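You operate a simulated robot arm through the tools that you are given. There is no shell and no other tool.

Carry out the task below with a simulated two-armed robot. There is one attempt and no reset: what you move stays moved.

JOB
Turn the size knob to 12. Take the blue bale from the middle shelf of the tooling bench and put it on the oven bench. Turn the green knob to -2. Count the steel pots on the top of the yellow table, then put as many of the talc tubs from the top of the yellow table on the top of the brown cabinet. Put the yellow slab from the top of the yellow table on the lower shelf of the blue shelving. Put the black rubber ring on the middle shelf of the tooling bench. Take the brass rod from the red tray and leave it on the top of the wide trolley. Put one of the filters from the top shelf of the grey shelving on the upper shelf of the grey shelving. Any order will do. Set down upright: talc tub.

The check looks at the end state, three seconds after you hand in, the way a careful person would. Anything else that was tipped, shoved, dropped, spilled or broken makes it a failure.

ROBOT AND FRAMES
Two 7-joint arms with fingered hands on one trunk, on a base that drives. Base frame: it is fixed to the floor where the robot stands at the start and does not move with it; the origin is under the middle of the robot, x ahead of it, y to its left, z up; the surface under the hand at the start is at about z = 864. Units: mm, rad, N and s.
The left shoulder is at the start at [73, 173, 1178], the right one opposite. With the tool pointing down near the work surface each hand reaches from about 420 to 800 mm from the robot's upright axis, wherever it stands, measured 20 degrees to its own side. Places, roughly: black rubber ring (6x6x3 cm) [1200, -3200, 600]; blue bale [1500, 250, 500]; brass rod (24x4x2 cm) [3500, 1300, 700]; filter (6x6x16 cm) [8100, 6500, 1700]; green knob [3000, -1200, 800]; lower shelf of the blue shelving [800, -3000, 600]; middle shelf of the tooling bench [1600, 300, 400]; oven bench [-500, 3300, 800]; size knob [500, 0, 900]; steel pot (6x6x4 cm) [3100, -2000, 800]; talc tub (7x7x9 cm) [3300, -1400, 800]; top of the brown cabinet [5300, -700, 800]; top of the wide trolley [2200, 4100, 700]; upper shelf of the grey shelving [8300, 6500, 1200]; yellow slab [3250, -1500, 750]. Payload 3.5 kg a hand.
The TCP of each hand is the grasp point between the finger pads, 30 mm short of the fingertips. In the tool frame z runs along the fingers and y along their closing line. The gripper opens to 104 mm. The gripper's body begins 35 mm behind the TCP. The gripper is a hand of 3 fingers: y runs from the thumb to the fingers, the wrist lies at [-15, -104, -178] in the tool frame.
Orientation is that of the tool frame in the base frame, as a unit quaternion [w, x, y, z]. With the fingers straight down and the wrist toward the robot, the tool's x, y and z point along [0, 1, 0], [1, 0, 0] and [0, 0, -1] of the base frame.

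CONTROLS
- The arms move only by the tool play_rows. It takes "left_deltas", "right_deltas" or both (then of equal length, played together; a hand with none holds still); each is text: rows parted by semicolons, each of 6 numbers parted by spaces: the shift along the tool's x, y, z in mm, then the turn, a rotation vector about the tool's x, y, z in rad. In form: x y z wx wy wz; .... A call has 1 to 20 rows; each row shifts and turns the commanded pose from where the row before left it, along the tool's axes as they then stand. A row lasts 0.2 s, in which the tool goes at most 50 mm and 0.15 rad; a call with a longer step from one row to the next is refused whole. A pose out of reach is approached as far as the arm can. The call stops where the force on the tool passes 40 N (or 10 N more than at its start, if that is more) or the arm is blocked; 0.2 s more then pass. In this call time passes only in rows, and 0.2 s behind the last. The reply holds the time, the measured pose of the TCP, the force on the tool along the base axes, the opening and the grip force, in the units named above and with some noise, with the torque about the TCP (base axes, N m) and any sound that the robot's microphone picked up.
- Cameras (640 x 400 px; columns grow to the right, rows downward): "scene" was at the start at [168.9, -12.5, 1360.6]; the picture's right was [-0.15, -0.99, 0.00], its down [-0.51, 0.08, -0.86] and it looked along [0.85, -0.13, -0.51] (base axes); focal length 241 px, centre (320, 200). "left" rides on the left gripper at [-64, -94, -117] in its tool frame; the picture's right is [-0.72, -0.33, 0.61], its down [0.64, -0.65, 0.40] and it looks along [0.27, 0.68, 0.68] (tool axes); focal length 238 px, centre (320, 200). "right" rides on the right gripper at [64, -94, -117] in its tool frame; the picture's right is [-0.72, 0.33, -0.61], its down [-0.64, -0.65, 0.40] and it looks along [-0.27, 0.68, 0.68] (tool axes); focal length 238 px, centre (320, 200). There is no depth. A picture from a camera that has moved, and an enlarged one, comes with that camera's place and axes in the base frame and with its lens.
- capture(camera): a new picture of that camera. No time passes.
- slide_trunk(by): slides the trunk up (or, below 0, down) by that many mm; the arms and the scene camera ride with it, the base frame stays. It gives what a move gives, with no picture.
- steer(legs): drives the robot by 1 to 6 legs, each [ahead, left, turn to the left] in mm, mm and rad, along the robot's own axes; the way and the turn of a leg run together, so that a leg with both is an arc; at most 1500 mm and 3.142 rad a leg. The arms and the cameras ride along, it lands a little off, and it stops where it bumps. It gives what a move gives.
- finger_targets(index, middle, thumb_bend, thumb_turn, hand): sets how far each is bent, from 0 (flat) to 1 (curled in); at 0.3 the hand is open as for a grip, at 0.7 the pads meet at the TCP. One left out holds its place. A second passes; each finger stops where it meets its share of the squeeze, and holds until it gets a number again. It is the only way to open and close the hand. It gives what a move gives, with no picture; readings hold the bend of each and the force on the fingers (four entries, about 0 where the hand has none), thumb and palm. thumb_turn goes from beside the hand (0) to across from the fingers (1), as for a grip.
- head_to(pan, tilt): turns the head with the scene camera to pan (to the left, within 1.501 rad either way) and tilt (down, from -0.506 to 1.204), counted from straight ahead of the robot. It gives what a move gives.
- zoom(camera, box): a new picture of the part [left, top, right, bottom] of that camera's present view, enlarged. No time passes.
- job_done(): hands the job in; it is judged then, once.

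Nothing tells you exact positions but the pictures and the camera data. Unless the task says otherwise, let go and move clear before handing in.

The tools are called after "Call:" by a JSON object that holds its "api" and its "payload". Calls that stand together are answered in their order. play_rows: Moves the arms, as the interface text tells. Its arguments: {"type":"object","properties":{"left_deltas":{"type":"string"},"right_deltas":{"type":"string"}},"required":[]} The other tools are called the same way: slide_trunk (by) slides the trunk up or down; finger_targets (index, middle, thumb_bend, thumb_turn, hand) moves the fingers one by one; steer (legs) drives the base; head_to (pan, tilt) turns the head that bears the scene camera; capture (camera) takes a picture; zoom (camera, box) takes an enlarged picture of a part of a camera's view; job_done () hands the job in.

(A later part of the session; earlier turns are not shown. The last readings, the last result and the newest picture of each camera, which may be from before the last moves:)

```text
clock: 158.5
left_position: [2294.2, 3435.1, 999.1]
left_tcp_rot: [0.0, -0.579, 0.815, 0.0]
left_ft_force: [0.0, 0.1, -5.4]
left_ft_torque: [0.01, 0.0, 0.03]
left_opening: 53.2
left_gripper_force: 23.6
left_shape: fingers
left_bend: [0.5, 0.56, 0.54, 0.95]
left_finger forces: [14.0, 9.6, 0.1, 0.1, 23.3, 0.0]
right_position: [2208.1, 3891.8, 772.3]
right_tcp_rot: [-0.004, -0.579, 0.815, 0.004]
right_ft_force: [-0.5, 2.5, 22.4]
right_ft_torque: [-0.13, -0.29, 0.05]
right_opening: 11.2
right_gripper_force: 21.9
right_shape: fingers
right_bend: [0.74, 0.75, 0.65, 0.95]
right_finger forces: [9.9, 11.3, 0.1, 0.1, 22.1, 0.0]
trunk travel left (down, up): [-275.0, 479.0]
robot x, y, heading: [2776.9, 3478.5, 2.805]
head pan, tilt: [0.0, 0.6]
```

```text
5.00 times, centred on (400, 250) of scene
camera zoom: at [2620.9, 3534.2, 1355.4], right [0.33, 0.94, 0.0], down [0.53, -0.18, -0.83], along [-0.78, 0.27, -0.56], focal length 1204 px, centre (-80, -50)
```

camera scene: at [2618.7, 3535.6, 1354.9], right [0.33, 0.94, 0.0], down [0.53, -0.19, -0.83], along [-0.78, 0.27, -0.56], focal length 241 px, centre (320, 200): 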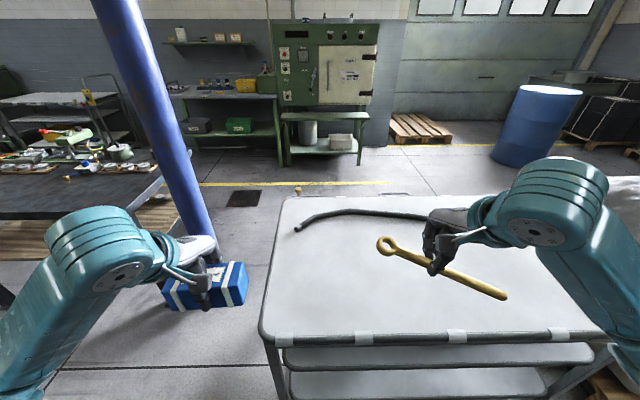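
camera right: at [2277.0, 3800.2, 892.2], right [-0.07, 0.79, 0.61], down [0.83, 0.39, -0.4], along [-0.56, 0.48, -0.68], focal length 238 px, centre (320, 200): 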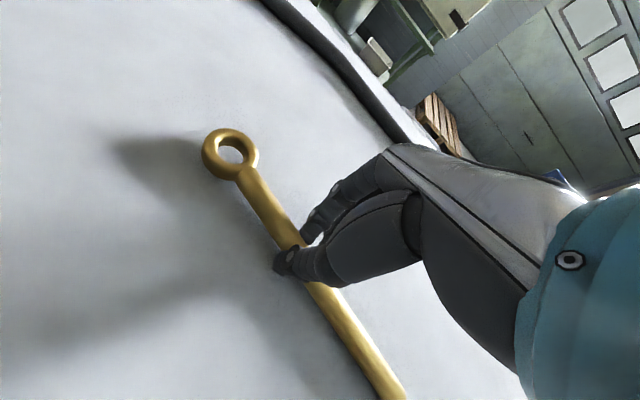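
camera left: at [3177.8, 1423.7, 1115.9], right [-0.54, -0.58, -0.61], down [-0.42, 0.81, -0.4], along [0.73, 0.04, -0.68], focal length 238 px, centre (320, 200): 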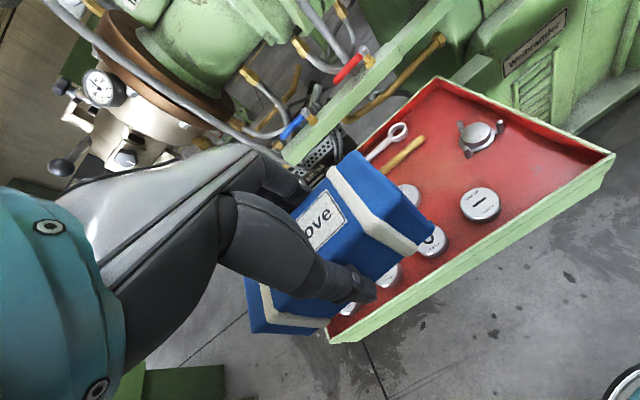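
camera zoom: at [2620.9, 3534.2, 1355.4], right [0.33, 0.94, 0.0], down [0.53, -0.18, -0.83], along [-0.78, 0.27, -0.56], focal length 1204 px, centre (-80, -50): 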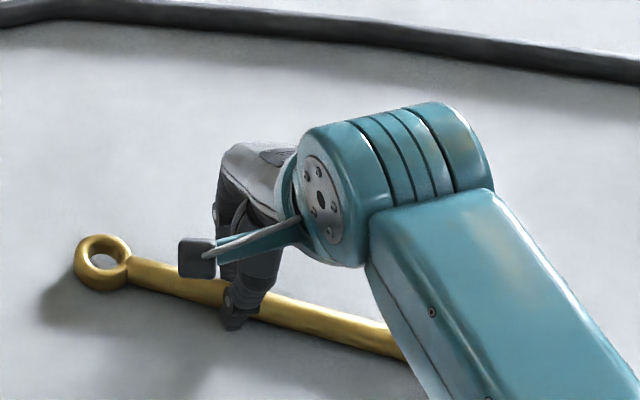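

The fingertips just touch the trolley top; the rod is nearly level. I ease up a few mm and open the fingers gently.

Call:
{"api": "play_rows", "payload": {"right_deltas": "0 0 -4 0 0 0; 0 0 -1 0 0 0; 0 0 0 0 0 0"}}

Call:
{"api": "finger_targets", "payload": {"hand": "right", "index": 0.66, "middle": 0.66, "thumb_bend": 0.6}}

Call:
{"api": "zoom", "payload": {"camera": "right", "box": [80, 80, 400, 400]}}

```text
clock: 159.3
left_position: [2293.6, 3435.6, 998.3]
left_tcp_rot: [0.001, -0.579, 0.815, 0.0]
left_ft_force: [-0.8, 0.1, -5.4]
left_ft_torque: [0.03, -0.01, 0.0]
left_opening: 52.9
left_gripper_force: 23.6
left_shape: fingers
left_bend: [0.5, 0.56, 0.54, 0.95]
left_finger forces: [14.1, 9.6, 0.0, 0.0, 23.2, 0.0]
right_position: [2210.5, 3892.1, 772.9]
right_tcp_rot: [0.001, -0.58, 0.815, 0.0]
right_ft_force: [-6.0, 2.3, 8.0]
right_ft_torque: [-0.04, -0.02, 0.01]
right_opening: 11.2
right_gripper_force: 17.5
right_shape: fingers
right_bend: [0.74, 0.75, 0.66, 0.95]
right_finger forces: [11.2, 8.9, 0.0, 0.0, 13.6, 0.1]
trunk travel left (down, up): [-275.0, 479.0]
robot x, y, heading: [2776.3, 3479.6, 2.809]
head pan, tilt: [0.0, 0.6]
```

```text
clock: 160.3
left_position: [2293.8, 3434.7, 998.8]
left_tcp_rot: [0.0, -0.579, 0.815, 0.0]
left_ft_force: [0.4, 0.2, -5.0]
left_ft_torque: [0.02, 0.03, 0.01]
left_opening: 53.3
left_gripper_force: 23.5
left_shape: fingers
left_bend: [0.5, 0.56, 0.54, 0.95]
left_finger forces: [14.0, 9.6, 0.0, 0.0, 23.3, 0.1]
right_position: [2209.5, 3892.5, 772.1]
right_tcp_rot: [0.001, -0.58, 0.815, 0.0]
right_ft_force: [-0.5, -2.4, 1.9]
right_ft_torque: [-0.06, -0.02, -0.06]
right_opening: 18.5
right_gripper_force: 1.3
right_shape: fingers
right_bend: [0.66, 0.66, 0.6, 0.96]
right_finger forces: [0.1, 0.0, 0.0, 0.0, 3.3, 0.1]
trunk travel left (down, up): [-275.0, 479.0]
robot x, y, heading: [2781.5, 3483.5, 2.809]
head pan, tilt: [0.0, 0.6]
```

```text
1.25 times, centred on (240, 240) of right
camera zoom: at [2277.9, 3800.4, 889.0], right [-0.07, 0.79, 0.61], down [0.83, 0.39, -0.4], along [-0.56, 0.48, -0.68], focal length 298 px, centre (420, 150)
```

zoom: 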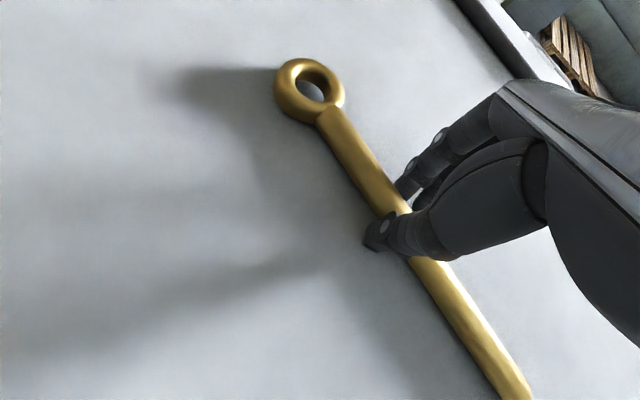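

Call:
{"api": "finger_targets", "payload": {"hand": "right", "index": 0.5, "middle": 0.5, "thumb_bend": 0.48}}

Call:
{"api": "finger_targets", "payload": {"hand": "right", "index": 0.3, "middle": 0.3, "thumb_bend": 0.3}}

Call:
{"api": "play_rows", "payload": {"right_deltas": "0 0 -20 0 0 0; 0 0 -40 0 0 0; 0 0 -45 0 0 0; 0 0 -45 0 0 0; 0 0 -45 0 0 0; 0 -40 -10 0 0 0; 0 -40 0 0 0 0; 0 -40 0 0 0 0; 0 -40 0 0 0 0; 0 -40 0 0 0 0"}}

Call:
{"api": "capture", "payload": {"camera": "scene"}}

Call:
{"api": "capture", "payload": {"camera": "right"}}

```text
clock: 161.3
left_position: [2293.4, 3435.3, 998.1]
left_tcp_rot: [0.0, -0.58, 0.815, 0.0]
left_ft_force: [0.6, 1.1, -4.3]
left_ft_torque: [0.03, 0.02, 0.01]
left_opening: 53.0
left_gripper_force: 23.8
left_shape: fingers
left_bend: [0.5, 0.56, 0.54, 0.95]
left_finger forces: [14.0, 9.6, 0.0, 0.0, 23.3, 0.0]
right_position: [2210.3, 3892.1, 773.5]
right_tcp_rot: [0.001, -0.579, 0.815, 0.0]
right_ft_force: [2.7, 0.2, 3.3]
right_ft_torque: [0.07, 0.03, -0.06]
right_opening: 54.0
right_gripper_force: 2.0
right_shape: fingers
right_bend: [0.5, 0.53, 0.48, 0.97]
right_finger forces: [0.0, 3.9, 0.0, 0.0, 0.1, 0.0]
trunk travel left (down, up): [-275.0, 479.0]
robot x, y, heading: [2776.8, 3480.3, 2.813]
head pan, tilt: [0.0, 0.6]
```

```text
clock: 162.3
left_position: [2293.5, 3434.7, 997.2]
left_tcp_rot: [0.001, -0.579, 0.815, -0.001]
left_ft_force: [-0.1, 0.1, -5.7]
left_ft_torque: [0.03, 0.01, 0.01]
left_opening: 53.4
left_gripper_force: 23.1
left_shape: fingers
left_bend: [0.5, 0.56, 0.54, 0.95]
left_finger forces: [14.0, 9.7, 0.0, 0.0, 23.3, 0.0]
right_position: [2209.2, 3892.5, 772.7]
right_tcp_rot: [0.0, -0.58, 0.815, -0.001]
right_ft_force: [-0.7, 0.4, -0.1]
right_ft_torque: [0.0, 0.0, -0.02]
right_opening: 103.0
right_gripper_force: 0.2
right_shape: fingers
right_bend: [0.3, 0.3, 0.3, 0.97]
right_finger forces: [0.0, 0.0, 0.0, 0.0, 0.0, 0.1]
trunk travel left (down, up): [-275.0, 479.0]
robot x, y, heading: [2773.3, 3477.5, 2.807]
head pan, tilt: [0.0, 0.6]
```

```text
clock: 164.5
left_position: [2294.3, 3436.7, 998.8]
left_tcp_rot: [0.0, -0.58, 0.815, -0.001]
left_ft_force: [0.2, 1.1, -4.0]
left_ft_torque: [0.0, 0.01, -0.01]
left_opening: 53.0
left_gripper_force: 24.3
left_shape: fingers
left_bend: [0.5, 0.56, 0.54, 0.95]
left_finger forces: [14.0, 9.5, 0.0, 0.1, 23.5, 0.0]
right_position: [2402.3, 3828.7, 975.0]
right_tcp_rot: [-0.001, -0.579, 0.815, 0.0]
right_ft_force: [1.1, 0.4, 0.5]
right_ft_torque: [0.01, 0.03, 0.0]
right_opening: 103.2
right_gripper_force: 0.1
right_shape: fingers
right_bend: [0.3, 0.3, 0.3, 0.97]
right_finger forces: [0.0, 0.0, 0.1, 0.1, 0.0, 0.1]
trunk travel left (down, up): [-275.0, 479.0]
robot x, y, heading: [2778.1, 3480.9, 2.802]
head pan, tilt: [0.0, 0.6]
```

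```text
taken
camera scene: at [2619.9, 3536.6, 1355.0], right [0.33, 0.94, 0.0], down [0.53, -0.19, -0.83], along [-0.78, 0.27, -0.56], focal length 241 px, centre (320, 200)
```

scene: 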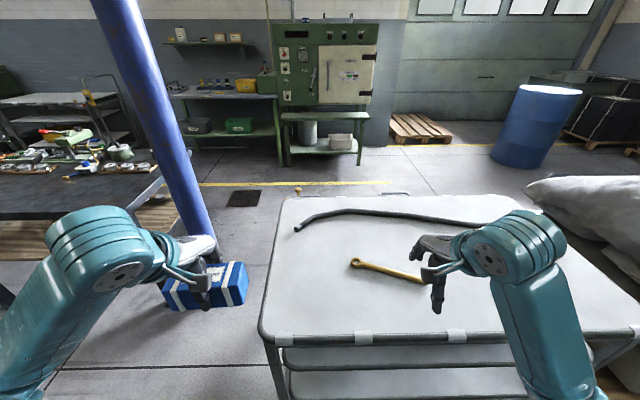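

```text
taken
camera right: at [2468.5, 3738.0, 1091.8], right [-0.07, 0.79, 0.61], down [0.83, 0.39, -0.41], along [-0.56, 0.48, -0.68], focal length 238 px, centre (320, 200)
```

right: 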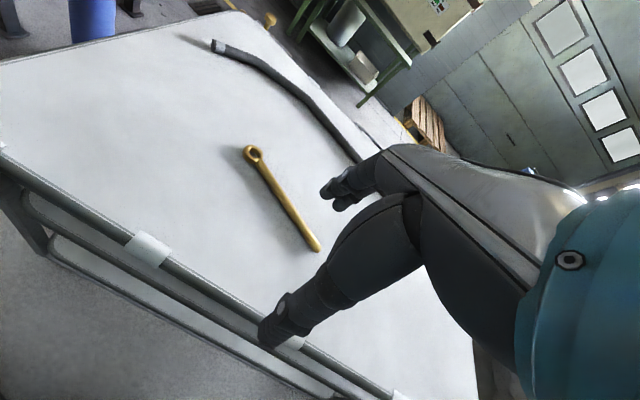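

The brass rod now lies on the wide trolley's top. Next I carry the bale to the oven bench; the gap by the blue post is too narrow, so I go back around via the south lane.

Call:
{"api": "steer", "payload": {"legs": [[-250, 0, 0], [0, 0, 1.62], [1490, 0, 0], [490, 0, 0], [0, 0, -1.28]]}}

Call:
{"api": "head_to", "payload": {"pan": 0.0, "tilt": 0.4}}

Call:
{"api": "capture", "payload": {"camera": "scene"}}

```text
clock: 183.0
left_position: [1989.9, 1277.4, 998.0]
left_tcp_rot: [0.0, 0.711, -0.703, 0.0]
left_ft_force: [-1.3, 0.7, -5.1]
left_ft_torque: [-0.02, 0.02, 0.03]
left_opening: 52.5
left_gripper_force: 21.9
left_shape: fingers
left_bend: [0.51, 0.56, 0.54, 0.95]
left_finger forces: [13.3, 9.1, 0.0, 0.0, 22.2, 0.0]
right_position: [1956.9, 1682.4, 975.6]
right_tcp_rot: [0.001, 0.711, -0.703, 0.001]
right_ft_force: [0.3, -0.7, 0.0]
right_ft_torque: [0.03, 0.01, -0.02]
right_opening: 102.8
right_gripper_force: 0.1
right_shape: fingers
right_bend: [0.3, 0.3, 0.3, 0.97]
right_finger forces: [0.0, 0.0, 0.1, 0.0, 0.0, 0.0]
trunk travel left (down, up): [-275.0, 479.0]
robot x, y, heading: [2429.9, 1480.2, -3.137]
head pan, tilt: [0.0, 0.6]
```

```text
clock: 183.7
left_position: [1990.2, 1276.6, 999.1]
left_tcp_rot: [-0.001, 0.711, -0.703, 0.001]
left_ft_force: [-0.1, 0.2, -5.2]
left_ft_torque: [0.0, 0.0, 0.01]
left_opening: 52.6
left_gripper_force: 22.1
left_shape: fingers
left_bend: [0.51, 0.56, 0.54, 0.95]
left_finger forces: [13.5, 9.2, 0.0, 0.0, 22.3, 0.0]
right_position: [1956.9, 1682.8, 975.2]
right_tcp_rot: [0.001, 0.711, -0.703, 0.0]
right_ft_force: [0.8, 0.6, 0.1]
right_ft_torque: [0.0, 0.04, 0.02]
right_opening: 102.7
right_gripper_force: 0.0
right_shape: fingers
right_bend: [0.3, 0.3, 0.3, 0.97]
right_finger forces: [0.0, 0.1, 0.1, 0.0, 0.0, 0.1]
trunk travel left (down, up): [-275.0, 479.0]
robot x, y, heading: [2427.9, 1478.7, -3.136]
head pan, tilt: [0.0, 0.4]
```

```text
taken
camera scene: at [2258.0, 1480.5, 1373.0], right [-0.01, 1.0, 0.0], down [0.39, 0.0, -0.92], along [-0.92, -0.01, -0.39], focal length 241 px, centre (320, 200)
```

scene: 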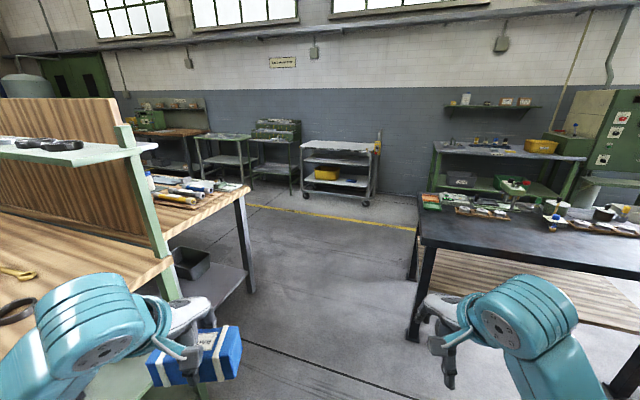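

Lane is clear. I refresh the squeeze on the bale and drive west along the lane.

Call:
{"api": "finger_targets", "payload": {"hand": "left", "index": 0.75, "middle": 0.75, "thumb_bend": 0.75}}

Call:
{"api": "steer", "payload": {"legs": [[1400, 0, 0], [1000, 0, 0]]}}

Call:
{"api": "capture", "payload": {"camera": "scene"}}

Call:
{"api": "head_to", "payload": {"pan": -1.0, "tilt": 0.4}}

Call:
{"api": "capture", "payload": {"camera": "scene"}}

```text
clock: 184.7
left_position: [1989.8, 1276.0, 998.5]
left_tcp_rot: [0.0, 0.711, -0.703, 0.0]
left_ft_force: [-0.1, 0.5, -5.7]
left_ft_torque: [0.03, 0.02, -0.02]
left_opening: 52.5
left_gripper_force: 27.4
left_shape: fingers
left_bend: [0.52, 0.57, 0.52, 0.95]
left_finger forces: [15.6, 12.1, 0.0, 0.0, 27.5, 0.1]
right_position: [1956.6, 1683.7, 975.4]
right_tcp_rot: [0.001, 0.711, -0.704, 0.0]
right_ft_force: [-0.9, 0.1, 0.2]
right_ft_torque: [0.01, -0.01, 0.02]
right_opening: 103.0
right_gripper_force: 0.1
right_shape: fingers
right_bend: [0.3, 0.3, 0.3, 0.97]
right_finger forces: [0.1, 0.0, 0.1, 0.1, 0.0, 0.1]
trunk travel left (down, up): [-275.0, 479.0]
robot x, y, heading: [2428.8, 1480.1, -3.131]
head pan, tilt: [0.0, 0.4]
```

```text
clock: 196.6
left_position: [-441.1, 1309.0, 998.5]
left_tcp_rot: [0.002, -0.7, 0.714, -0.001]
left_ft_force: [-0.6, 0.4, -4.6]
left_ft_torque: [0.04, -0.03, -0.06]
left_opening: 52.5
left_gripper_force: 28.0
left_shape: fingers
left_bend: [0.52, 0.58, 0.52, 0.95]
left_finger forces: [15.7, 12.1, 0.0, 0.1, 27.4, 0.0]
right_position: [-462.9, 1715.2, 975.4]
right_tcp_rot: [-0.001, -0.7, 0.714, -0.001]
right_ft_force: [-0.3, -1.2, 1.2]
right_ft_torque: [-0.01, 0.02, -0.02]
right_opening: 102.8
right_gripper_force: 0.0
right_shape: fingers
right_bend: [0.3, 0.3, 0.3, 0.97]
right_finger forces: [0.1, 0.0, 0.1, 0.1, 0.0, 0.0]
trunk travel left (down, up): [-275.0, 479.0]
robot x, y, heading: [3.7, 1503.9, 3.124]
head pan, tilt: [0.0, 0.4]
```

```text
taken
camera scene: at [-166.5, 1504.3, 1373.1], right [0.02, 1.0, 0.0], down [0.39, -0.01, -0.92], along [-0.92, 0.02, -0.39], focal length 241 px, centre (320, 200)
```

scene: 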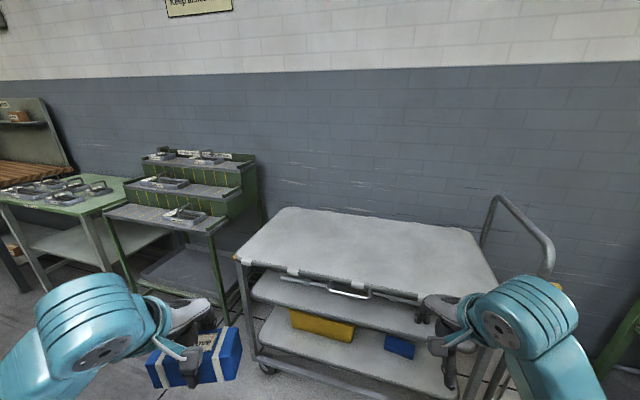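

```text
clock: 197.8
left_position: [-440.2, 1308.4, 997.4]
left_tcp_rot: [0.001, -0.7, 0.714, -0.001]
left_ft_force: [0.8, -0.5, -4.5]
left_ft_torque: [0.02, 0.03, 0.02]
left_opening: 52.6
left_gripper_force: 27.7
left_shape: fingers
left_bend: [0.52, 0.58, 0.52, 0.95]
left_finger forces: [15.7, 12.1, 0.0, 0.1, 27.5, 0.0]
right_position: [-461.8, 1715.5, 976.4]
right_tcp_rot: [-0.001, -0.7, 0.714, -0.001]
right_ft_force: [0.2, -0.2, 0.1]
right_ft_torque: [0.0, -0.03, 0.0]
right_opening: 103.0
right_gripper_force: 0.0
right_shape: fingers
right_bend: [0.3, 0.3, 0.3, 0.97]
right_finger forces: [0.0, 0.1, 0.0, 0.0, 0.1, 0.0]
trunk travel left (down, up): [-275.0, 479.0]
robot x, y, heading: [5.6, 1499.9, 3.12]
head pan, tilt: [-1.0, 0.4]
```

```text
taken
camera scene: at [-122.2, 1581.4, 1373.1], right [0.85, 0.53, 0.0], down [0.2, -0.33, -0.92], along [-0.48, 0.78, -0.39], focal length 241 px, centre (320, 200)
```

scene: 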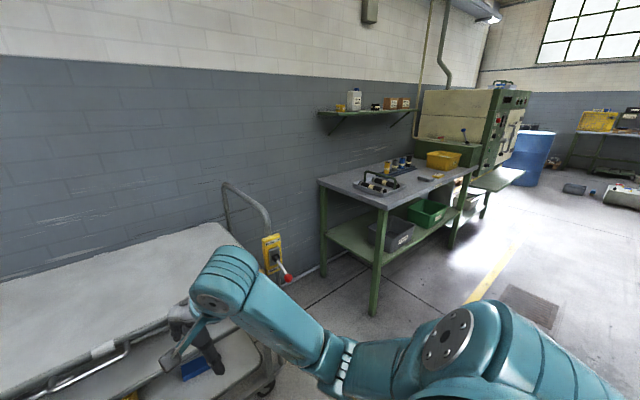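

The oven bench is to the north by the wall. I slide right (north) along it and turn to face it.

Call:
{"api": "steer", "payload": {"legs": [[-130, -1250, 0], [0, 0, -0.31]]}}

Call:
{"api": "head_to", "payload": {"pan": -0.3, "tilt": 0.45}}

Call:
{"api": "capture", "payload": {"camera": "scene"}}

```text
clock: 205.1
left_position: [-322.4, 2682.6, 998.5]
left_tcp_rot: [0.0, -0.584, 0.812, -0.002]
left_ft_force: [-0.5, -0.4, -4.4]
left_ft_torque: [-0.01, -0.01, 0.01]
left_opening: 52.4
left_gripper_force: 27.7
left_shape: fingers
left_bend: [0.52, 0.58, 0.52, 0.95]
left_finger forces: [15.7, 12.0, 0.0, 0.0, 27.2, 0.1]
right_position: [-220.6, 3076.7, 974.8]
right_tcp_rot: [-0.001, -0.583, 0.812, -0.001]
right_ft_force: [0.5, 0.0, 0.8]
right_ft_torque: [0.01, -0.03, -0.01]
right_opening: 102.8
right_gripper_force: 0.0
right_shape: fingers
right_bend: [0.3, 0.3, 0.3, 0.97]
right_finger forces: [0.0, 0.1, 0.0, 0.0, 0.0, 0.1]
trunk travel left (down, up): [-275.0, 479.0]
robot x, y, heading: [161.1, 2732.0, 2.821]
head pan, tilt: [-1.0, 0.4]
```

```text
clock: 206.2
left_position: [-322.7, 2682.4, 997.4]
left_tcp_rot: [0.0, -0.583, 0.812, -0.002]
left_ft_force: [0.6, 0.0, -5.5]
left_ft_torque: [-0.03, 0.05, 0.0]
left_opening: 52.6
left_gripper_force: 27.2
left_shape: fingers
left_bend: [0.52, 0.58, 0.52, 0.95]
left_finger forces: [15.6, 12.1, 0.1, 0.0, 27.3, 0.1]
right_position: [-220.7, 3076.8, 975.3]
right_tcp_rot: [-0.001, -0.583, 0.813, 0.0]
right_ft_force: [0.2, 0.0, 0.1]
right_ft_torque: [-0.02, -0.02, -0.01]
right_opening: 102.9
right_gripper_force: 0.1
right_shape: fingers
right_bend: [0.3, 0.3, 0.3, 0.97]
right_finger forces: [0.0, 0.1, 0.1, 0.0, 0.1, 0.0]
trunk travel left (down, up): [-275.0, 479.0]
robot x, y, heading: [161.5, 2733.8, 2.82]
head pan, tilt: [-0.3, 0.45]
```

```text
taken
camera scene: at [10.8, 2811.4, 1368.5], right [0.59, 0.81, 0.0], down [0.35, -0.26, -0.9], along [-0.73, 0.53, -0.44], focal length 241 px, centre (320, 200)
```

scene: 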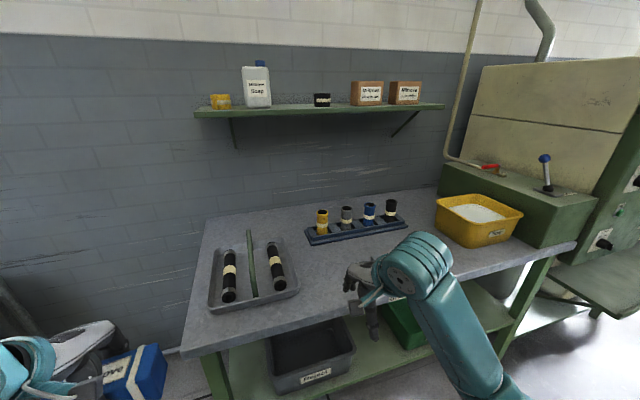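

Oven bench top is at z≈827 with a free area in its middle front. I raise the right hand and move in front of that spot.

Call:
{"api": "play_rows", "payload": {"right_deltas": "0 0 -45 0 0 0; 0 0 -45 0 0 0; 0 0 -45 0 0 0; 0 0 -45 0 0 0"}}

Call:
{"api": "steer", "payload": {"legs": [[135, -495, 0]]}}

Call:
{"api": "head_to", "payload": {"pan": 0.1, "tilt": 0.7}}

Call:
{"api": "capture", "payload": {"camera": "scene"}}

Call:
{"api": "capture", "payload": {"camera": "left"}}

```text
clock: 207.2
left_position: [-322.9, 2682.4, 998.1]
left_tcp_rot: [0.002, -0.583, 0.813, -0.002]
left_ft_force: [0.3, 0.4, -5.3]
left_ft_torque: [0.01, -0.01, 0.0]
left_opening: 52.3
left_gripper_force: 27.4
left_shape: fingers
left_bend: [0.52, 0.58, 0.52, 0.95]
left_finger forces: [15.7, 12.1, 0.0, 0.0, 27.3, 0.0]
right_position: [-220.4, 3076.8, 1153.8]
right_tcp_rot: [0.0, -0.583, 0.812, -0.002]
right_ft_force: [-0.1, 0.5, 0.3]
right_ft_torque: [-0.03, -0.03, 0.02]
right_opening: 102.8
right_gripper_force: 0.0
right_shape: fingers
right_bend: [0.3, 0.3, 0.3, 0.97]
right_finger forces: [0.0, 0.0, 0.1, 0.0, 0.0, 0.0]
trunk travel left (down, up): [-275.0, 479.0]
robot x, y, heading: [159.8, 2730.3, 2.813]
head pan, tilt: [-0.3, 0.45]
```

```text
clock: 210.2
left_position: [-293.4, 3193.7, 998.0]
left_tcp_rot: [0.0, -0.584, 0.811, -0.002]
left_ft_force: [-0.2, -0.1, -5.2]
left_ft_torque: [0.01, 0.04, 0.03]
left_opening: 52.3
left_gripper_force: 27.2
left_shape: fingers
left_bend: [0.52, 0.58, 0.52, 0.95]
left_finger forces: [15.6, 11.9, 0.0, 0.0, 27.3, 0.0]
right_position: [-193.0, 3589.3, 1153.7]
right_tcp_rot: [-0.001, -0.584, 0.812, 0.0]
right_ft_force: [1.2, -0.5, -0.1]
right_ft_torque: [0.0, -0.02, 0.03]
right_opening: 102.7
right_gripper_force: 0.1
right_shape: fingers
right_bend: [0.3, 0.3, 0.3, 0.97]
right_finger forces: [0.0, 0.0, 0.0, 0.1, 0.0, 0.0]
trunk travel left (down, up): [-275.0, 479.0]
robot x, y, heading: [187.0, 3246.2, 2.82]
head pan, tilt: [-0.3, 0.45]
```

```text
clock: 211.0
left_position: [-293.5, 3192.5, 997.5]
left_tcp_rot: [0.0, -0.584, 0.811, -0.001]
left_ft_force: [0.2, 0.9, -5.1]
left_ft_torque: [-0.03, 0.01, -0.01]
left_opening: 52.7
left_gripper_force: 27.4
left_shape: fingers
left_bend: [0.52, 0.58, 0.52, 0.95]
left_finger forces: [15.7, 12.1, 0.1, 0.0, 27.2, 0.1]
right_position: [-193.7, 3588.0, 1153.2]
right_tcp_rot: [0.0, -0.584, 0.812, -0.001]
right_ft_force: [0.1, -0.3, -0.4]
right_ft_torque: [-0.01, -0.02, 0.0]
right_opening: 103.0
right_gripper_force: 0.1
right_shape: fingers
right_bend: [0.3, 0.3, 0.3, 0.97]
right_finger forces: [0.0, 0.0, 0.0, 0.0, 0.0, 0.0]
trunk travel left (down, up): [-275.0, 479.0]
robot x, y, heading: [184.5, 3246.5, 2.817]
head pan, tilt: [0.099, 0.7]
```

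```text
taken
camera scene: at [30.6, 3287.7, 1346.3], right [0.22, 0.97, 0.0], down [0.63, -0.14, -0.77], along [-0.75, 0.17, -0.64], focal length 241 px, centre (320, 200)
```

scene: 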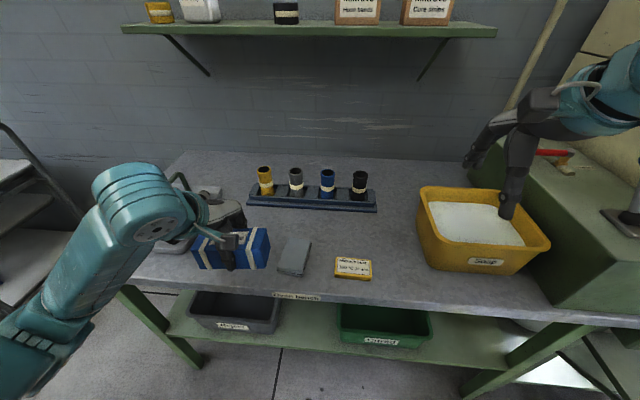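

```text
taken
camera left: at [-183.6, 3222.4, 1115.6], right [0.54, 0.58, -0.61], down [0.42, -0.82, -0.4], along [-0.73, -0.04, -0.68], focal length 238 px, centre (320, 200)
```

left: 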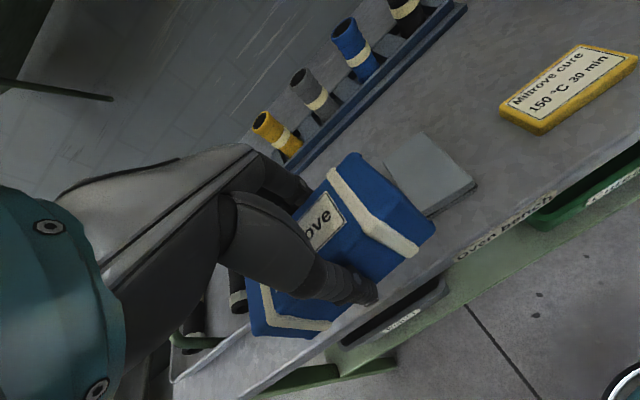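

There are a grey plate and a yellow card I couldn't see before; the free strip lies behind the card, in front of the bottle rack. I'll move the bale above [-423, 3492] with the arm only.

Call:
{"api": "play_rows", "payload": {"left_deltas": "-35 30 0 0 0 0; -35 31 0 0 0 0; -35 31 0 0 0 0; -35 31 0 0 0 0; -35 31 0 0 0 0; -34 31 0 0 0 0; -33 32 0 0 0 0; 0 0 0 0 0 0"}}

Call:
{"api": "capture", "payload": {"camera": "scene"}}

Call:
{"api": "capture", "payload": {"camera": "left"}}

```text
clock: 212.8
left_position: [-426.0, 3491.9, 997.5]
left_tcp_rot: [0.0, -0.583, 0.812, -0.001]
left_ft_force: [-0.2, -0.3, -5.6]
left_ft_torque: [0.02, 0.02, -0.01]
left_opening: 52.3
left_gripper_force: 26.7
left_shape: fingers
left_bend: [0.52, 0.58, 0.52, 0.95]
left_finger forces: [15.0, 11.8, 0.0, 0.0, 26.3, 0.1]
right_position: [-193.2, 3587.3, 1154.0]
right_tcp_rot: [0.0, -0.584, 0.812, 0.0]
right_ft_force: [-0.2, -0.7, 0.8]
right_ft_torque: [0.0, -0.03, -0.03]
right_opening: 102.7
right_gripper_force: 0.0
right_shape: fingers
right_bend: [0.3, 0.3, 0.3, 0.97]
right_finger forces: [0.1, 0.0, 0.0, 0.0, 0.0, 0.2]
trunk travel left (down, up): [-275.0, 479.0]
robot x, y, heading: [187.3, 3240.9, 2.817]
head pan, tilt: [0.099, 0.7]
```

```text
taken
camera scene: at [30.4, 3287.1, 1346.2], right [0.22, 0.98, 0.0], down [0.63, -0.14, -0.76], along [-0.75, 0.17, -0.64], focal length 241 px, centre (320, 200)
```

scene: 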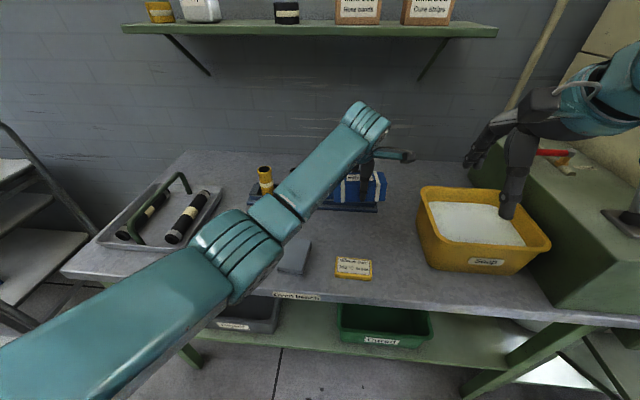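

```text
taken
camera left: at [-315.0, 3521.1, 1114.8], right [0.54, 0.58, -0.61], down [0.42, -0.82, -0.4], along [-0.73, -0.04, -0.68], focal length 238 px, centre (320, 200)
```

left: 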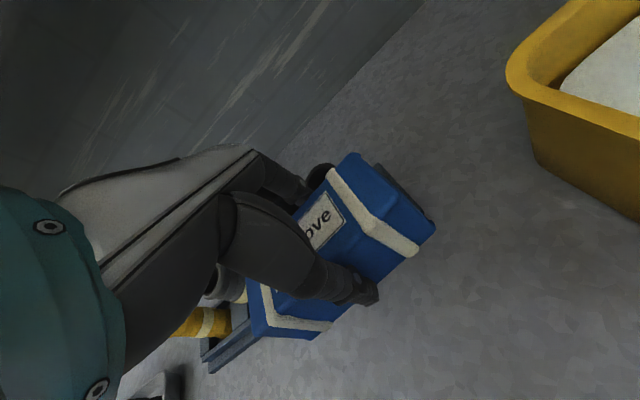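

I check the rack's position relative to the bale before lowering.

Call:
{"api": "zoom", "payload": {"camera": "left", "box": [180, 120, 480, 380]}}

Call:
{"api": "zoom", "payload": {"camera": "scene", "box": [230, 130, 450, 290]}}

Call:
{"api": "capture", "payload": {"camera": "right"}}

```text
1.54 times, centred on (330, 250) of left
camera zoom: at [-315.0, 3521.1, 1114.8], right [0.54, 0.58, -0.61], down [0.42, -0.82, -0.4], along [-0.73, -0.04, -0.68], focal length 367 px, centre (305, 123)
```

zoom: 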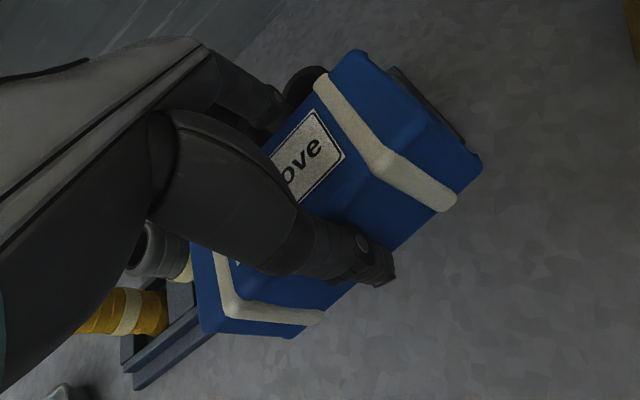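

```text
2.50 times, centred on (340, 210) of scene
camera zoom: at [30.4, 3287.1, 1346.2], right [0.22, 0.98, 0.0], down [0.63, -0.14, -0.76], along [-0.75, 0.17, -0.64], focal length 602 px, centre (270, 175)
```

zoom: 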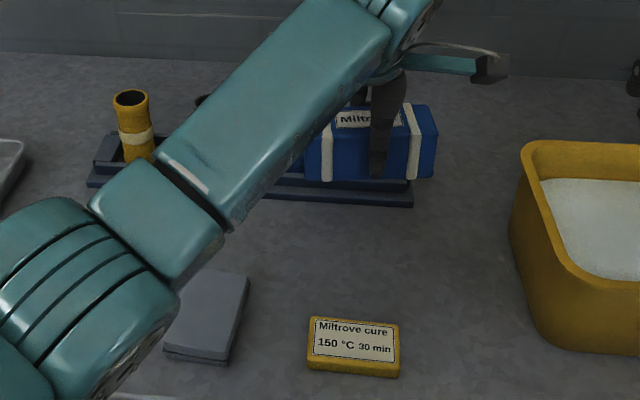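

```text
taken
camera right: at [-124.8, 3496.4, 1270.3], right [-0.08, 0.79, 0.61], down [0.82, 0.4, -0.4], along [-0.56, 0.47, -0.68], focal length 238 px, centre (320, 200)
```

right: 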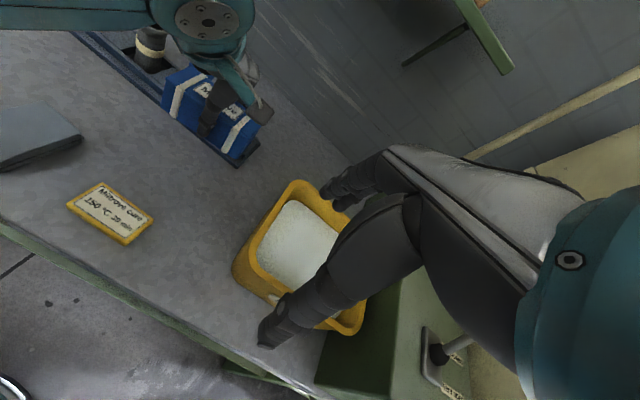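

Rack front is ~275 mm deep from the bench edge, card back ~100 mm. I shift the bale 20 mm toward me and lower it to just above the surface.

Call:
{"api": "play_rows", "payload": {"left_deltas": "0 -20 0 0 0 0; 0 0 30 0 0 0; 0 0 35 0 0 0; 0 0 35 0 0 0; 0 0 20 0 0 0; 0 0 0 0 0 0"}}

Call:
{"api": "zoom", "payload": {"camera": "left", "box": [180, 120, 480, 380]}}

Call:
{"api": "zoom", "payload": {"camera": "right", "box": [0, 0, 320, 260]}}

```text
clock: 214.1
left_position: [-406.9, 3489.8, 894.6]
left_tcp_rot: [-0.007, -0.582, 0.813, 0.017]
left_ft_force: [12.3, -12.2, 24.8]
left_ft_torque: [-0.2, 0.05, 0.1]
left_opening: 53.3
left_gripper_force: 30.5
left_shape: fingers
left_bend: [0.55, 0.6, 0.53, 0.95]
left_finger forces: [11.8, 10.9, 0.0, 0.1, 38.5, 0.1]
right_position: [-191.0, 3586.4, 1155.4]
right_tcp_rot: [-0.001, -0.584, 0.812, 0.001]
right_ft_force: [-1.0, 0.4, 0.6]
right_ft_torque: [-0.02, 0.0, -0.01]
right_opening: 102.8
right_gripper_force: 0.1
right_shape: fingers
right_bend: [0.3, 0.3, 0.3, 0.97]
right_finger forces: [0.0, 0.1, 0.0, 0.1, 0.0, 0.0]
trunk travel left (down, up): [-275.0, 479.0]
robot x, y, heading: [188.8, 3241.6, 2.819]
head pan, tilt: [0.099, 0.7]
stopped in row 6 (left hand): the force on the tool passed its limit at 42 N (the readings are from after the stop); the commanded pose is now the measured one
```

```text
1.54 times, centred on (330, 250) of left
camera zoom: at [-292.3, 3516.4, 1010.0], right [0.52, 0.59, -0.62], down [0.4, -0.81, -0.43], along [-0.75, -0.02, -0.66], focal length 367 px, centre (305, 123)
```

zoom: 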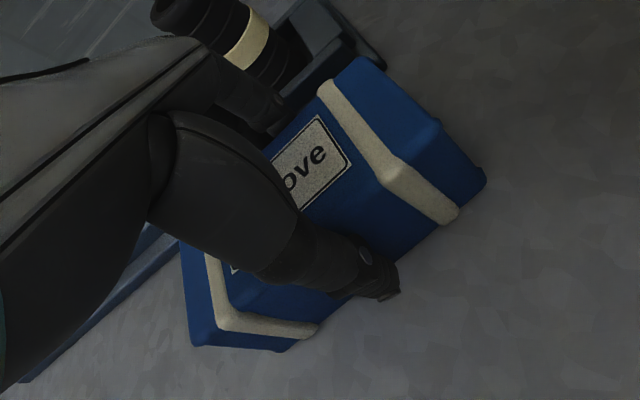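

```text
1.54 times, centred on (160, 130) of right
camera zoom: at [-121.9, 3494.7, 1271.6], right [-0.08, 0.79, 0.61], down [0.82, 0.4, -0.41], along [-0.56, 0.47, -0.68], focal length 367 px, centre (566, 308)
```

zoom: 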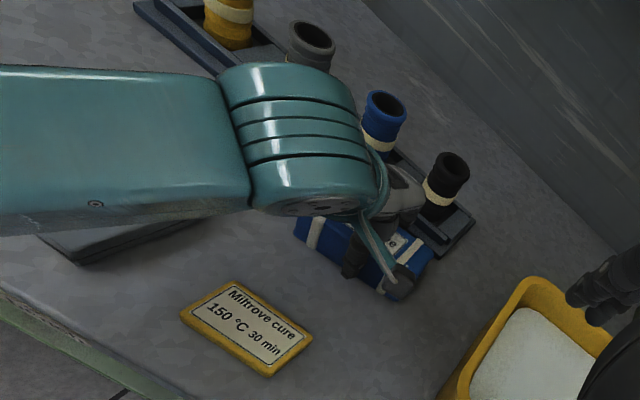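

Contact came earlier than expected. I look closely to see what touched.

Call:
{"api": "zoom", "payload": {"camera": "right", "box": [170, 60, 330, 200]}}

Call:
{"api": "zoom", "payload": {"camera": "scene", "box": [240, 140, 420, 300]}}

Call:
{"api": "capture", "payload": {"camera": "left"}}

```text
2.86 times, centred on (250, 130) of right
camera zoom: at [-121.9, 3494.7, 1271.6], right [-0.08, 0.79, 0.61], down [0.82, 0.4, -0.41], along [-0.56, 0.47, -0.68], focal length 681 px, centre (520, 400)
```

zoom: 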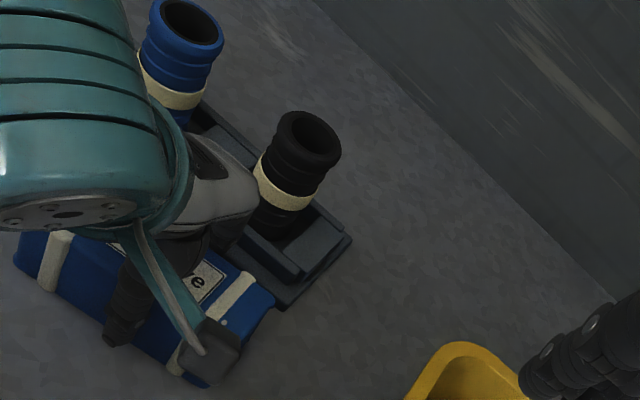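

```text
2.50 times, centred on (330, 220) of scene
camera zoom: at [33.7, 3285.4, 1347.0], right [0.22, 0.98, 0.0], down [0.63, -0.14, -0.77], along [-0.75, 0.17, -0.64], focal length 602 px, centre (295, 150)
```

zoom: 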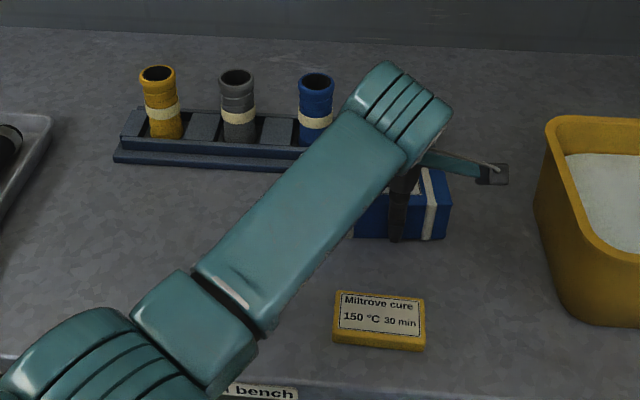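

```text
taken
camera left: at [-292.3, 3516.4, 1010.0], right [0.52, 0.59, -0.62], down [0.4, -0.81, -0.43], along [-0.75, -0.02, -0.66], focal length 238 px, centre (320, 200)
```

left: 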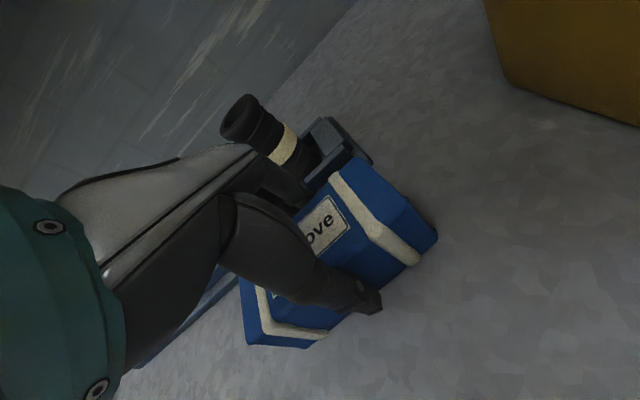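

The bench top is actually at z≈855, so the bale has simply touched down (rack 64 mm behind the hand). I lift slightly, straighten, shift 25 mm toward the front, and set it down gently.

Call:
{"api": "play_rows", "payload": {"left_deltas": "0 0 -12 0 0 0; 0 -12 -4 0.036 0.008 0; 0 -13 0 0 0 0; 0 0 0 0 0 0"}}

Call:
{"api": "zoom", "payload": {"camera": "right", "box": [100, 40, 320, 240]}}

```text
clock: 215.1
left_position: [-383.0, 3481.7, 904.0]
left_tcp_rot: [0.003, -0.583, 0.813, -0.006]
left_ft_force: [0.5, -0.3, -5.4]
left_ft_torque: [0.02, 0.0, -0.02]
left_opening: 53.2
left_gripper_force: 28.5
left_shape: fingers
left_bend: [0.53, 0.58, 0.54, 0.95]
left_finger forces: [16.7, 12.1, 0.0, 0.1, 28.2, 0.1]
right_position: [-193.2, 3588.2, 1153.6]
right_tcp_rot: [0.0, -0.584, 0.812, -0.001]
right_ft_force: [-0.7, -0.4, 0.4]
right_ft_torque: [0.02, -0.01, 0.0]
right_opening: 102.9
right_gripper_force: 0.0
right_shape: fingers
right_bend: [0.3, 0.3, 0.3, 0.97]
right_finger forces: [0.0, 0.0, 0.0, 0.0, 0.0, 0.0]
trunk travel left (down, up): [-275.0, 479.0]
robot x, y, heading: [183.5, 3243.4, 2.816]
head pan, tilt: [0.099, 0.7]
```

```text
2.00 times, centred on (210, 140) of right
camera zoom: at [-124.4, 3496.9, 1270.2], right [-0.08, 0.79, 0.61], down [0.82, 0.4, -0.4], along [-0.56, 0.47, -0.68], focal length 477 px, centre (540, 320)
```

zoom: 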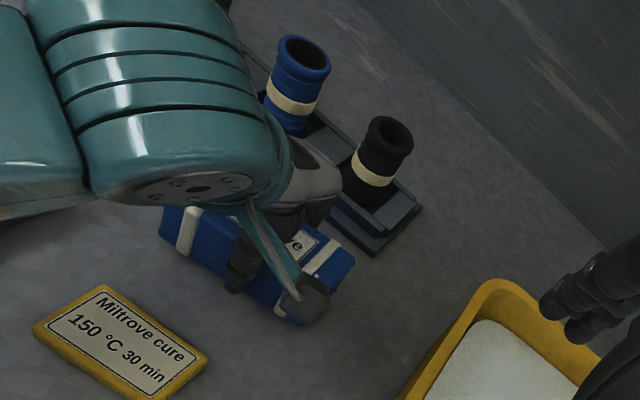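

Call:
{"api": "play_rows", "payload": {"left_deltas": "0 0 3 0 0 0; 0 0 3 0 0 0; 0 0 2 0 0 0; 0 0 0 0 0 0"}}

```text
clock: 216.1
left_position: [-383.3, 3480.8, 897.4]
left_tcp_rot: [0.002, -0.581, 0.814, -0.005]
left_ft_force: [0.1, 0.8, 0.3]
left_ft_torque: [-0.04, 0.17, 0.05]
left_opening: 53.1
left_gripper_force: 28.7
left_shape: fingers
left_bend: [0.53, 0.58, 0.54, 0.95]
left_finger forces: [16.3, 12.0, 0.0, 0.0, 28.8, 0.0]
right_position: [-193.3, 3587.4, 1154.3]
right_tcp_rot: [-0.001, -0.585, 0.811, 0.0]
right_ft_force: [-0.7, -0.4, 0.2]
right_ft_torque: [0.05, -0.04, -0.01]
right_opening: 102.7
right_gripper_force: 0.0
right_shape: fingers
right_bend: [0.3, 0.3, 0.3, 0.97]
right_finger forces: [0.0, 0.0, 0.1, 0.0, 0.1, 0.1]
trunk travel left (down, up): [-275.0, 479.0]
robot x, y, heading: [185.5, 3239.4, 2.826]
head pan, tilt: [0.099, 0.7]
```

The weight has come off; the bale rests on the bench. I open the fingers partly and raise the hand.

Call:
{"api": "play_rows", "payload": {"left_deltas": "0 0 1.5 0 0 0; 0 0 0 0 0 0"}}

Call:
{"api": "finger_targets", "payload": {"hand": "left", "index": 0.42, "middle": 0.42, "thumb_bend": 0.4}}

Call:
{"api": "play_rows", "payload": {"left_deltas": "0 0 -15 0 0 0; 0 0 -30 0 0 0; 0 0 -40 0 0 0; 0 0 -40 0 0 0; 0 0 -40 0 0 0"}}

Call:
{"api": "capture", "payload": {"camera": "left"}}

Call:
{"api": "capture", "payload": {"camera": "right"}}

```text
clock: 216.7
left_position: [-383.2, 3481.6, 896.7]
left_tcp_rot: [0.002, -0.582, 0.813, -0.003]
left_ft_force: [-1.3, 0.5, 8.8]
left_ft_torque: [-0.02, 0.4, 0.03]
left_opening: 53.0
left_gripper_force: 28.9
left_shape: fingers
left_bend: [0.53, 0.58, 0.54, 0.95]
left_finger forces: [16.4, 12.9, 0.1, 0.0, 29.4, 0.0]
right_position: [-192.4, 3586.9, 1153.6]
right_tcp_rot: [-0.001, -0.584, 0.812, 0.0]
right_ft_force: [-1.2, -0.3, 0.4]
right_ft_torque: [0.03, -0.02, 0.0]
right_opening: 103.0
right_gripper_force: 0.0
right_shape: fingers
right_bend: [0.3, 0.3, 0.3, 0.97]
right_finger forces: [0.0, 0.0, 0.1, 0.1, 0.0, 0.0]
trunk travel left (down, up): [-275.0, 479.0]
robot x, y, heading: [185.9, 3244.5, 2.815]
head pan, tilt: [0.099, 0.7]
```

```text
clock: 217.7
left_position: [-383.8, 3479.9, 894.6]
left_tcp_rot: [0.003, -0.582, 0.813, -0.006]
left_ft_force: [3.9, 0.0, -0.8]
left_ft_torque: [-0.06, 0.04, 0.09]
left_opening: 77.3
left_gripper_force: 1.4
left_shape: fingers
left_bend: [0.42, 0.42, 0.39, 0.96]
left_finger forces: [0.1, 0.1, 0.0, 0.0, 2.6, 0.0]
right_position: [-192.5, 3587.7, 1153.4]
right_tcp_rot: [0.0, -0.584, 0.812, 0.0]
right_ft_force: [0.2, -0.4, -0.8]
right_ft_torque: [-0.02, 0.01, 0.01]
right_opening: 103.0
right_gripper_force: 0.1
right_shape: fingers
right_bend: [0.3, 0.3, 0.3, 0.97]
right_finger forces: [0.0, 0.0, 0.0, 0.0, 0.1, 0.0]
trunk travel left (down, up): [-275.0, 479.0]
robot x, y, heading: [185.8, 3240.8, 2.817]
head pan, tilt: [0.099, 0.7]
```

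```text
clock: 218.9
left_position: [-381.6, 3482.5, 1060.3]
left_tcp_rot: [0.003, -0.582, 0.813, -0.006]
left_ft_force: [-1.1, -0.2, 0.5]
left_ft_torque: [0.01, -0.01, 0.0]
left_opening: 75.4
left_gripper_force: 0.0
left_shape: fingers
left_bend: [0.42, 0.42, 0.4, 0.97]
left_finger forces: [0.1, 0.1, 0.0, 0.0, 0.1, 0.0]
right_position: [-192.7, 3587.8, 1152.6]
right_tcp_rot: [0.0, -0.584, 0.811, 0.0]
right_ft_force: [1.1, -1.1, 0.0]
right_ft_torque: [0.01, -0.02, 0.0]
right_opening: 103.0
right_gripper_force: 0.0
right_shape: fingers
right_bend: [0.3, 0.3, 0.3, 0.97]
right_finger forces: [0.1, 0.0, 0.1, 0.0, 0.1, 0.0]
trunk travel left (down, up): [-275.0, 479.0]
robot x, y, heading: [189.6, 3245.1, 2.82]
head pan, tilt: [0.099, 0.7]
```

```text
taken
camera left: at [-273.1, 3512.9, 1178.7], right [0.55, 0.57, -0.61], down [0.42, -0.82, -0.39], along [-0.73, -0.04, -0.69], focal length 238 px, centre (320, 200)
```

left: 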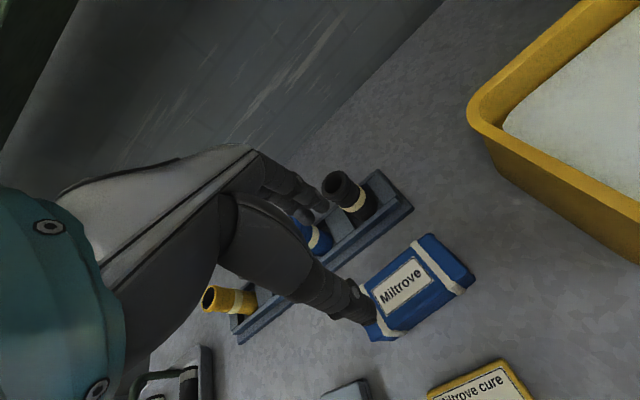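

```text
taken
camera right: at [-123.8, 3496.6, 1270.5], right [-0.08, 0.79, 0.61], down [0.82, 0.4, -0.41], along [-0.56, 0.47, -0.68], focal length 238 px, centre (320, 200)
```

right: 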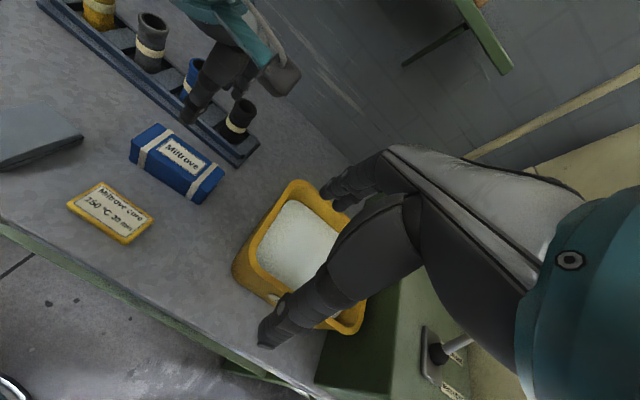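

The bale is set on the oven bench and nothing else moved. I tuck the left hand back and drive back around toward the yellow table.

Call:
{"api": "play_rows", "payload": {"left_deltas": "0 0 -30 -0.013 -0.003 0; 36 -25 -10 0 0 0; 36 -25 -10 0 0 0; 36 -25 -10 0 0 0; 36 -25 -10 0 0 0; 36 -25 -10 0 0 0; 36 -25 -10 0 0 0; 36 -25 0 0 0 0"}}

Call:
{"api": "finger_targets", "payload": {"hand": "left", "index": 0.3, "middle": 0.3, "thumb_bend": 0.3}}

Call:
{"api": "capture", "payload": {"camera": "scene"}}

Call:
{"api": "steer", "payload": {"legs": [[-215, 858, 0], [-215, 858, 0], [0, 0, -2.82]]}}

```text
clock: 220.7
left_position: [-406.3, 3222.7, 1079.6]
left_tcp_rot: [0.0, -0.583, 0.813, 0.001]
left_ft_force: [-0.1, 0.5, 0.2]
left_ft_torque: [0.04, 0.01, 0.03]
left_opening: 75.3
left_gripper_force: 0.0
left_shape: fingers
left_bend: [0.42, 0.42, 0.4, 0.97]
left_finger forces: [0.0, 0.1, 0.0, 0.1, 0.1, 0.0]
left hand out of reach, approached as far as the arm can: row 4, 5, 6, 7, 8
right_position: [-192.6, 3586.2, 1153.9]
right_tcp_rot: [0.0, -0.584, 0.812, 0.0]
right_ft_force: [1.1, -0.4, -1.0]
right_ft_torque: [0.0, 0.0, 0.03]
right_opening: 103.0
right_gripper_force: 0.1
right_shape: fingers
right_bend: [0.3, 0.3, 0.3, 0.97]
right_finger forces: [0.0, 0.0, 0.0, 0.1, 0.0, 0.0]
trunk travel left (down, up): [-275.0, 479.0]
robot x, y, heading: [187.7, 3245.2, 2.818]
head pan, tilt: [0.099, 0.7]
```

```text
clock: 221.7
left_position: [-405.4, 3224.3, 1079.6]
left_tcp_rot: [0.0, -0.583, 0.812, 0.0]
left_ft_force: [-0.3, -0.2, 0.7]
left_ft_torque: [0.0, -0.03, 0.01]
left_opening: 102.9
left_gripper_force: 0.0
left_shape: fingers
left_bend: [0.3, 0.3, 0.3, 0.97]
left_finger forces: [0.0, 0.1, 0.0, 0.0, 0.0, 0.0]
right_position: [-193.1, 3587.4, 1155.1]
right_tcp_rot: [0.0, -0.584, 0.812, 0.0]
right_ft_force: [0.9, 1.2, 0.1]
right_ft_torque: [-0.03, 0.02, 0.0]
right_opening: 103.0
right_gripper_force: 0.1
right_shape: fingers
right_bend: [0.3, 0.3, 0.3, 0.97]
right_finger forces: [0.1, 0.0, 0.1, 0.0, 0.0, 0.1]
trunk travel left (down, up): [-275.0, 479.0]
robot x, y, heading: [192.5, 3241.5, 2.818]
head pan, tilt: [0.099, 0.7]
```

```text
taken
camera scene: at [31.2, 3287.5, 1346.3], right [0.22, 0.98, 0.0], down [0.63, -0.14, -0.76], along [-0.75, 0.17, -0.64], focal length 241 px, centre (320, 200)
```

scene: 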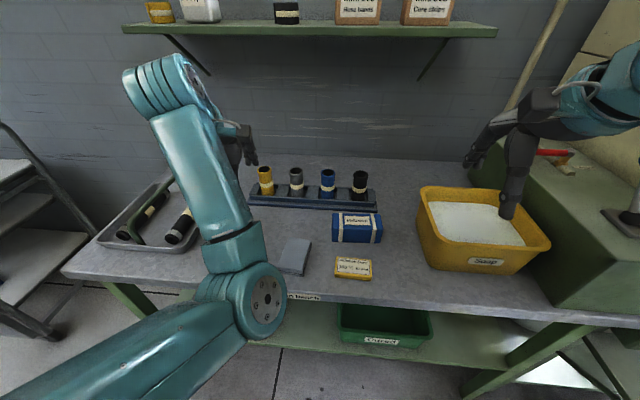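

```text
clock: 237.3
left_position: [597.6, 1688.6, 1078.9]
left_tcp_rot: [0.001, 0.696, 0.719, 0.001]
left_ft_force: [0.1, -0.3, -0.6]
left_ft_torque: [0.01, 0.01, -0.01]
left_opening: 102.7
left_gripper_force: 0.1
left_shape: fingers
left_bend: [0.3, 0.3, 0.3, 0.97]
left_finger forces: [0.1, 0.1, 0.0, 0.0, 0.0, 0.1]
right_position: [526.4, 1272.9, 1154.2]
right_tcp_rot: [0.0, 0.693, 0.721, 0.001]
right_ft_force: [0.2, -1.2, -0.4]
right_ft_torque: [0.02, -0.01, -0.03]
right_opening: 102.8
right_gripper_force: 0.0
right_shape: fingers
right_bend: [0.3, 0.3, 0.3, 0.97]
right_finger forces: [0.0, 0.0, 0.0, 0.0, 0.0, 0.1]
trunk travel left (down, up): [-275.0, 479.0]
robot x, y, heading: [48.7, 1463.6, 0.037]
head pan, tilt: [0.099, 0.7]
```

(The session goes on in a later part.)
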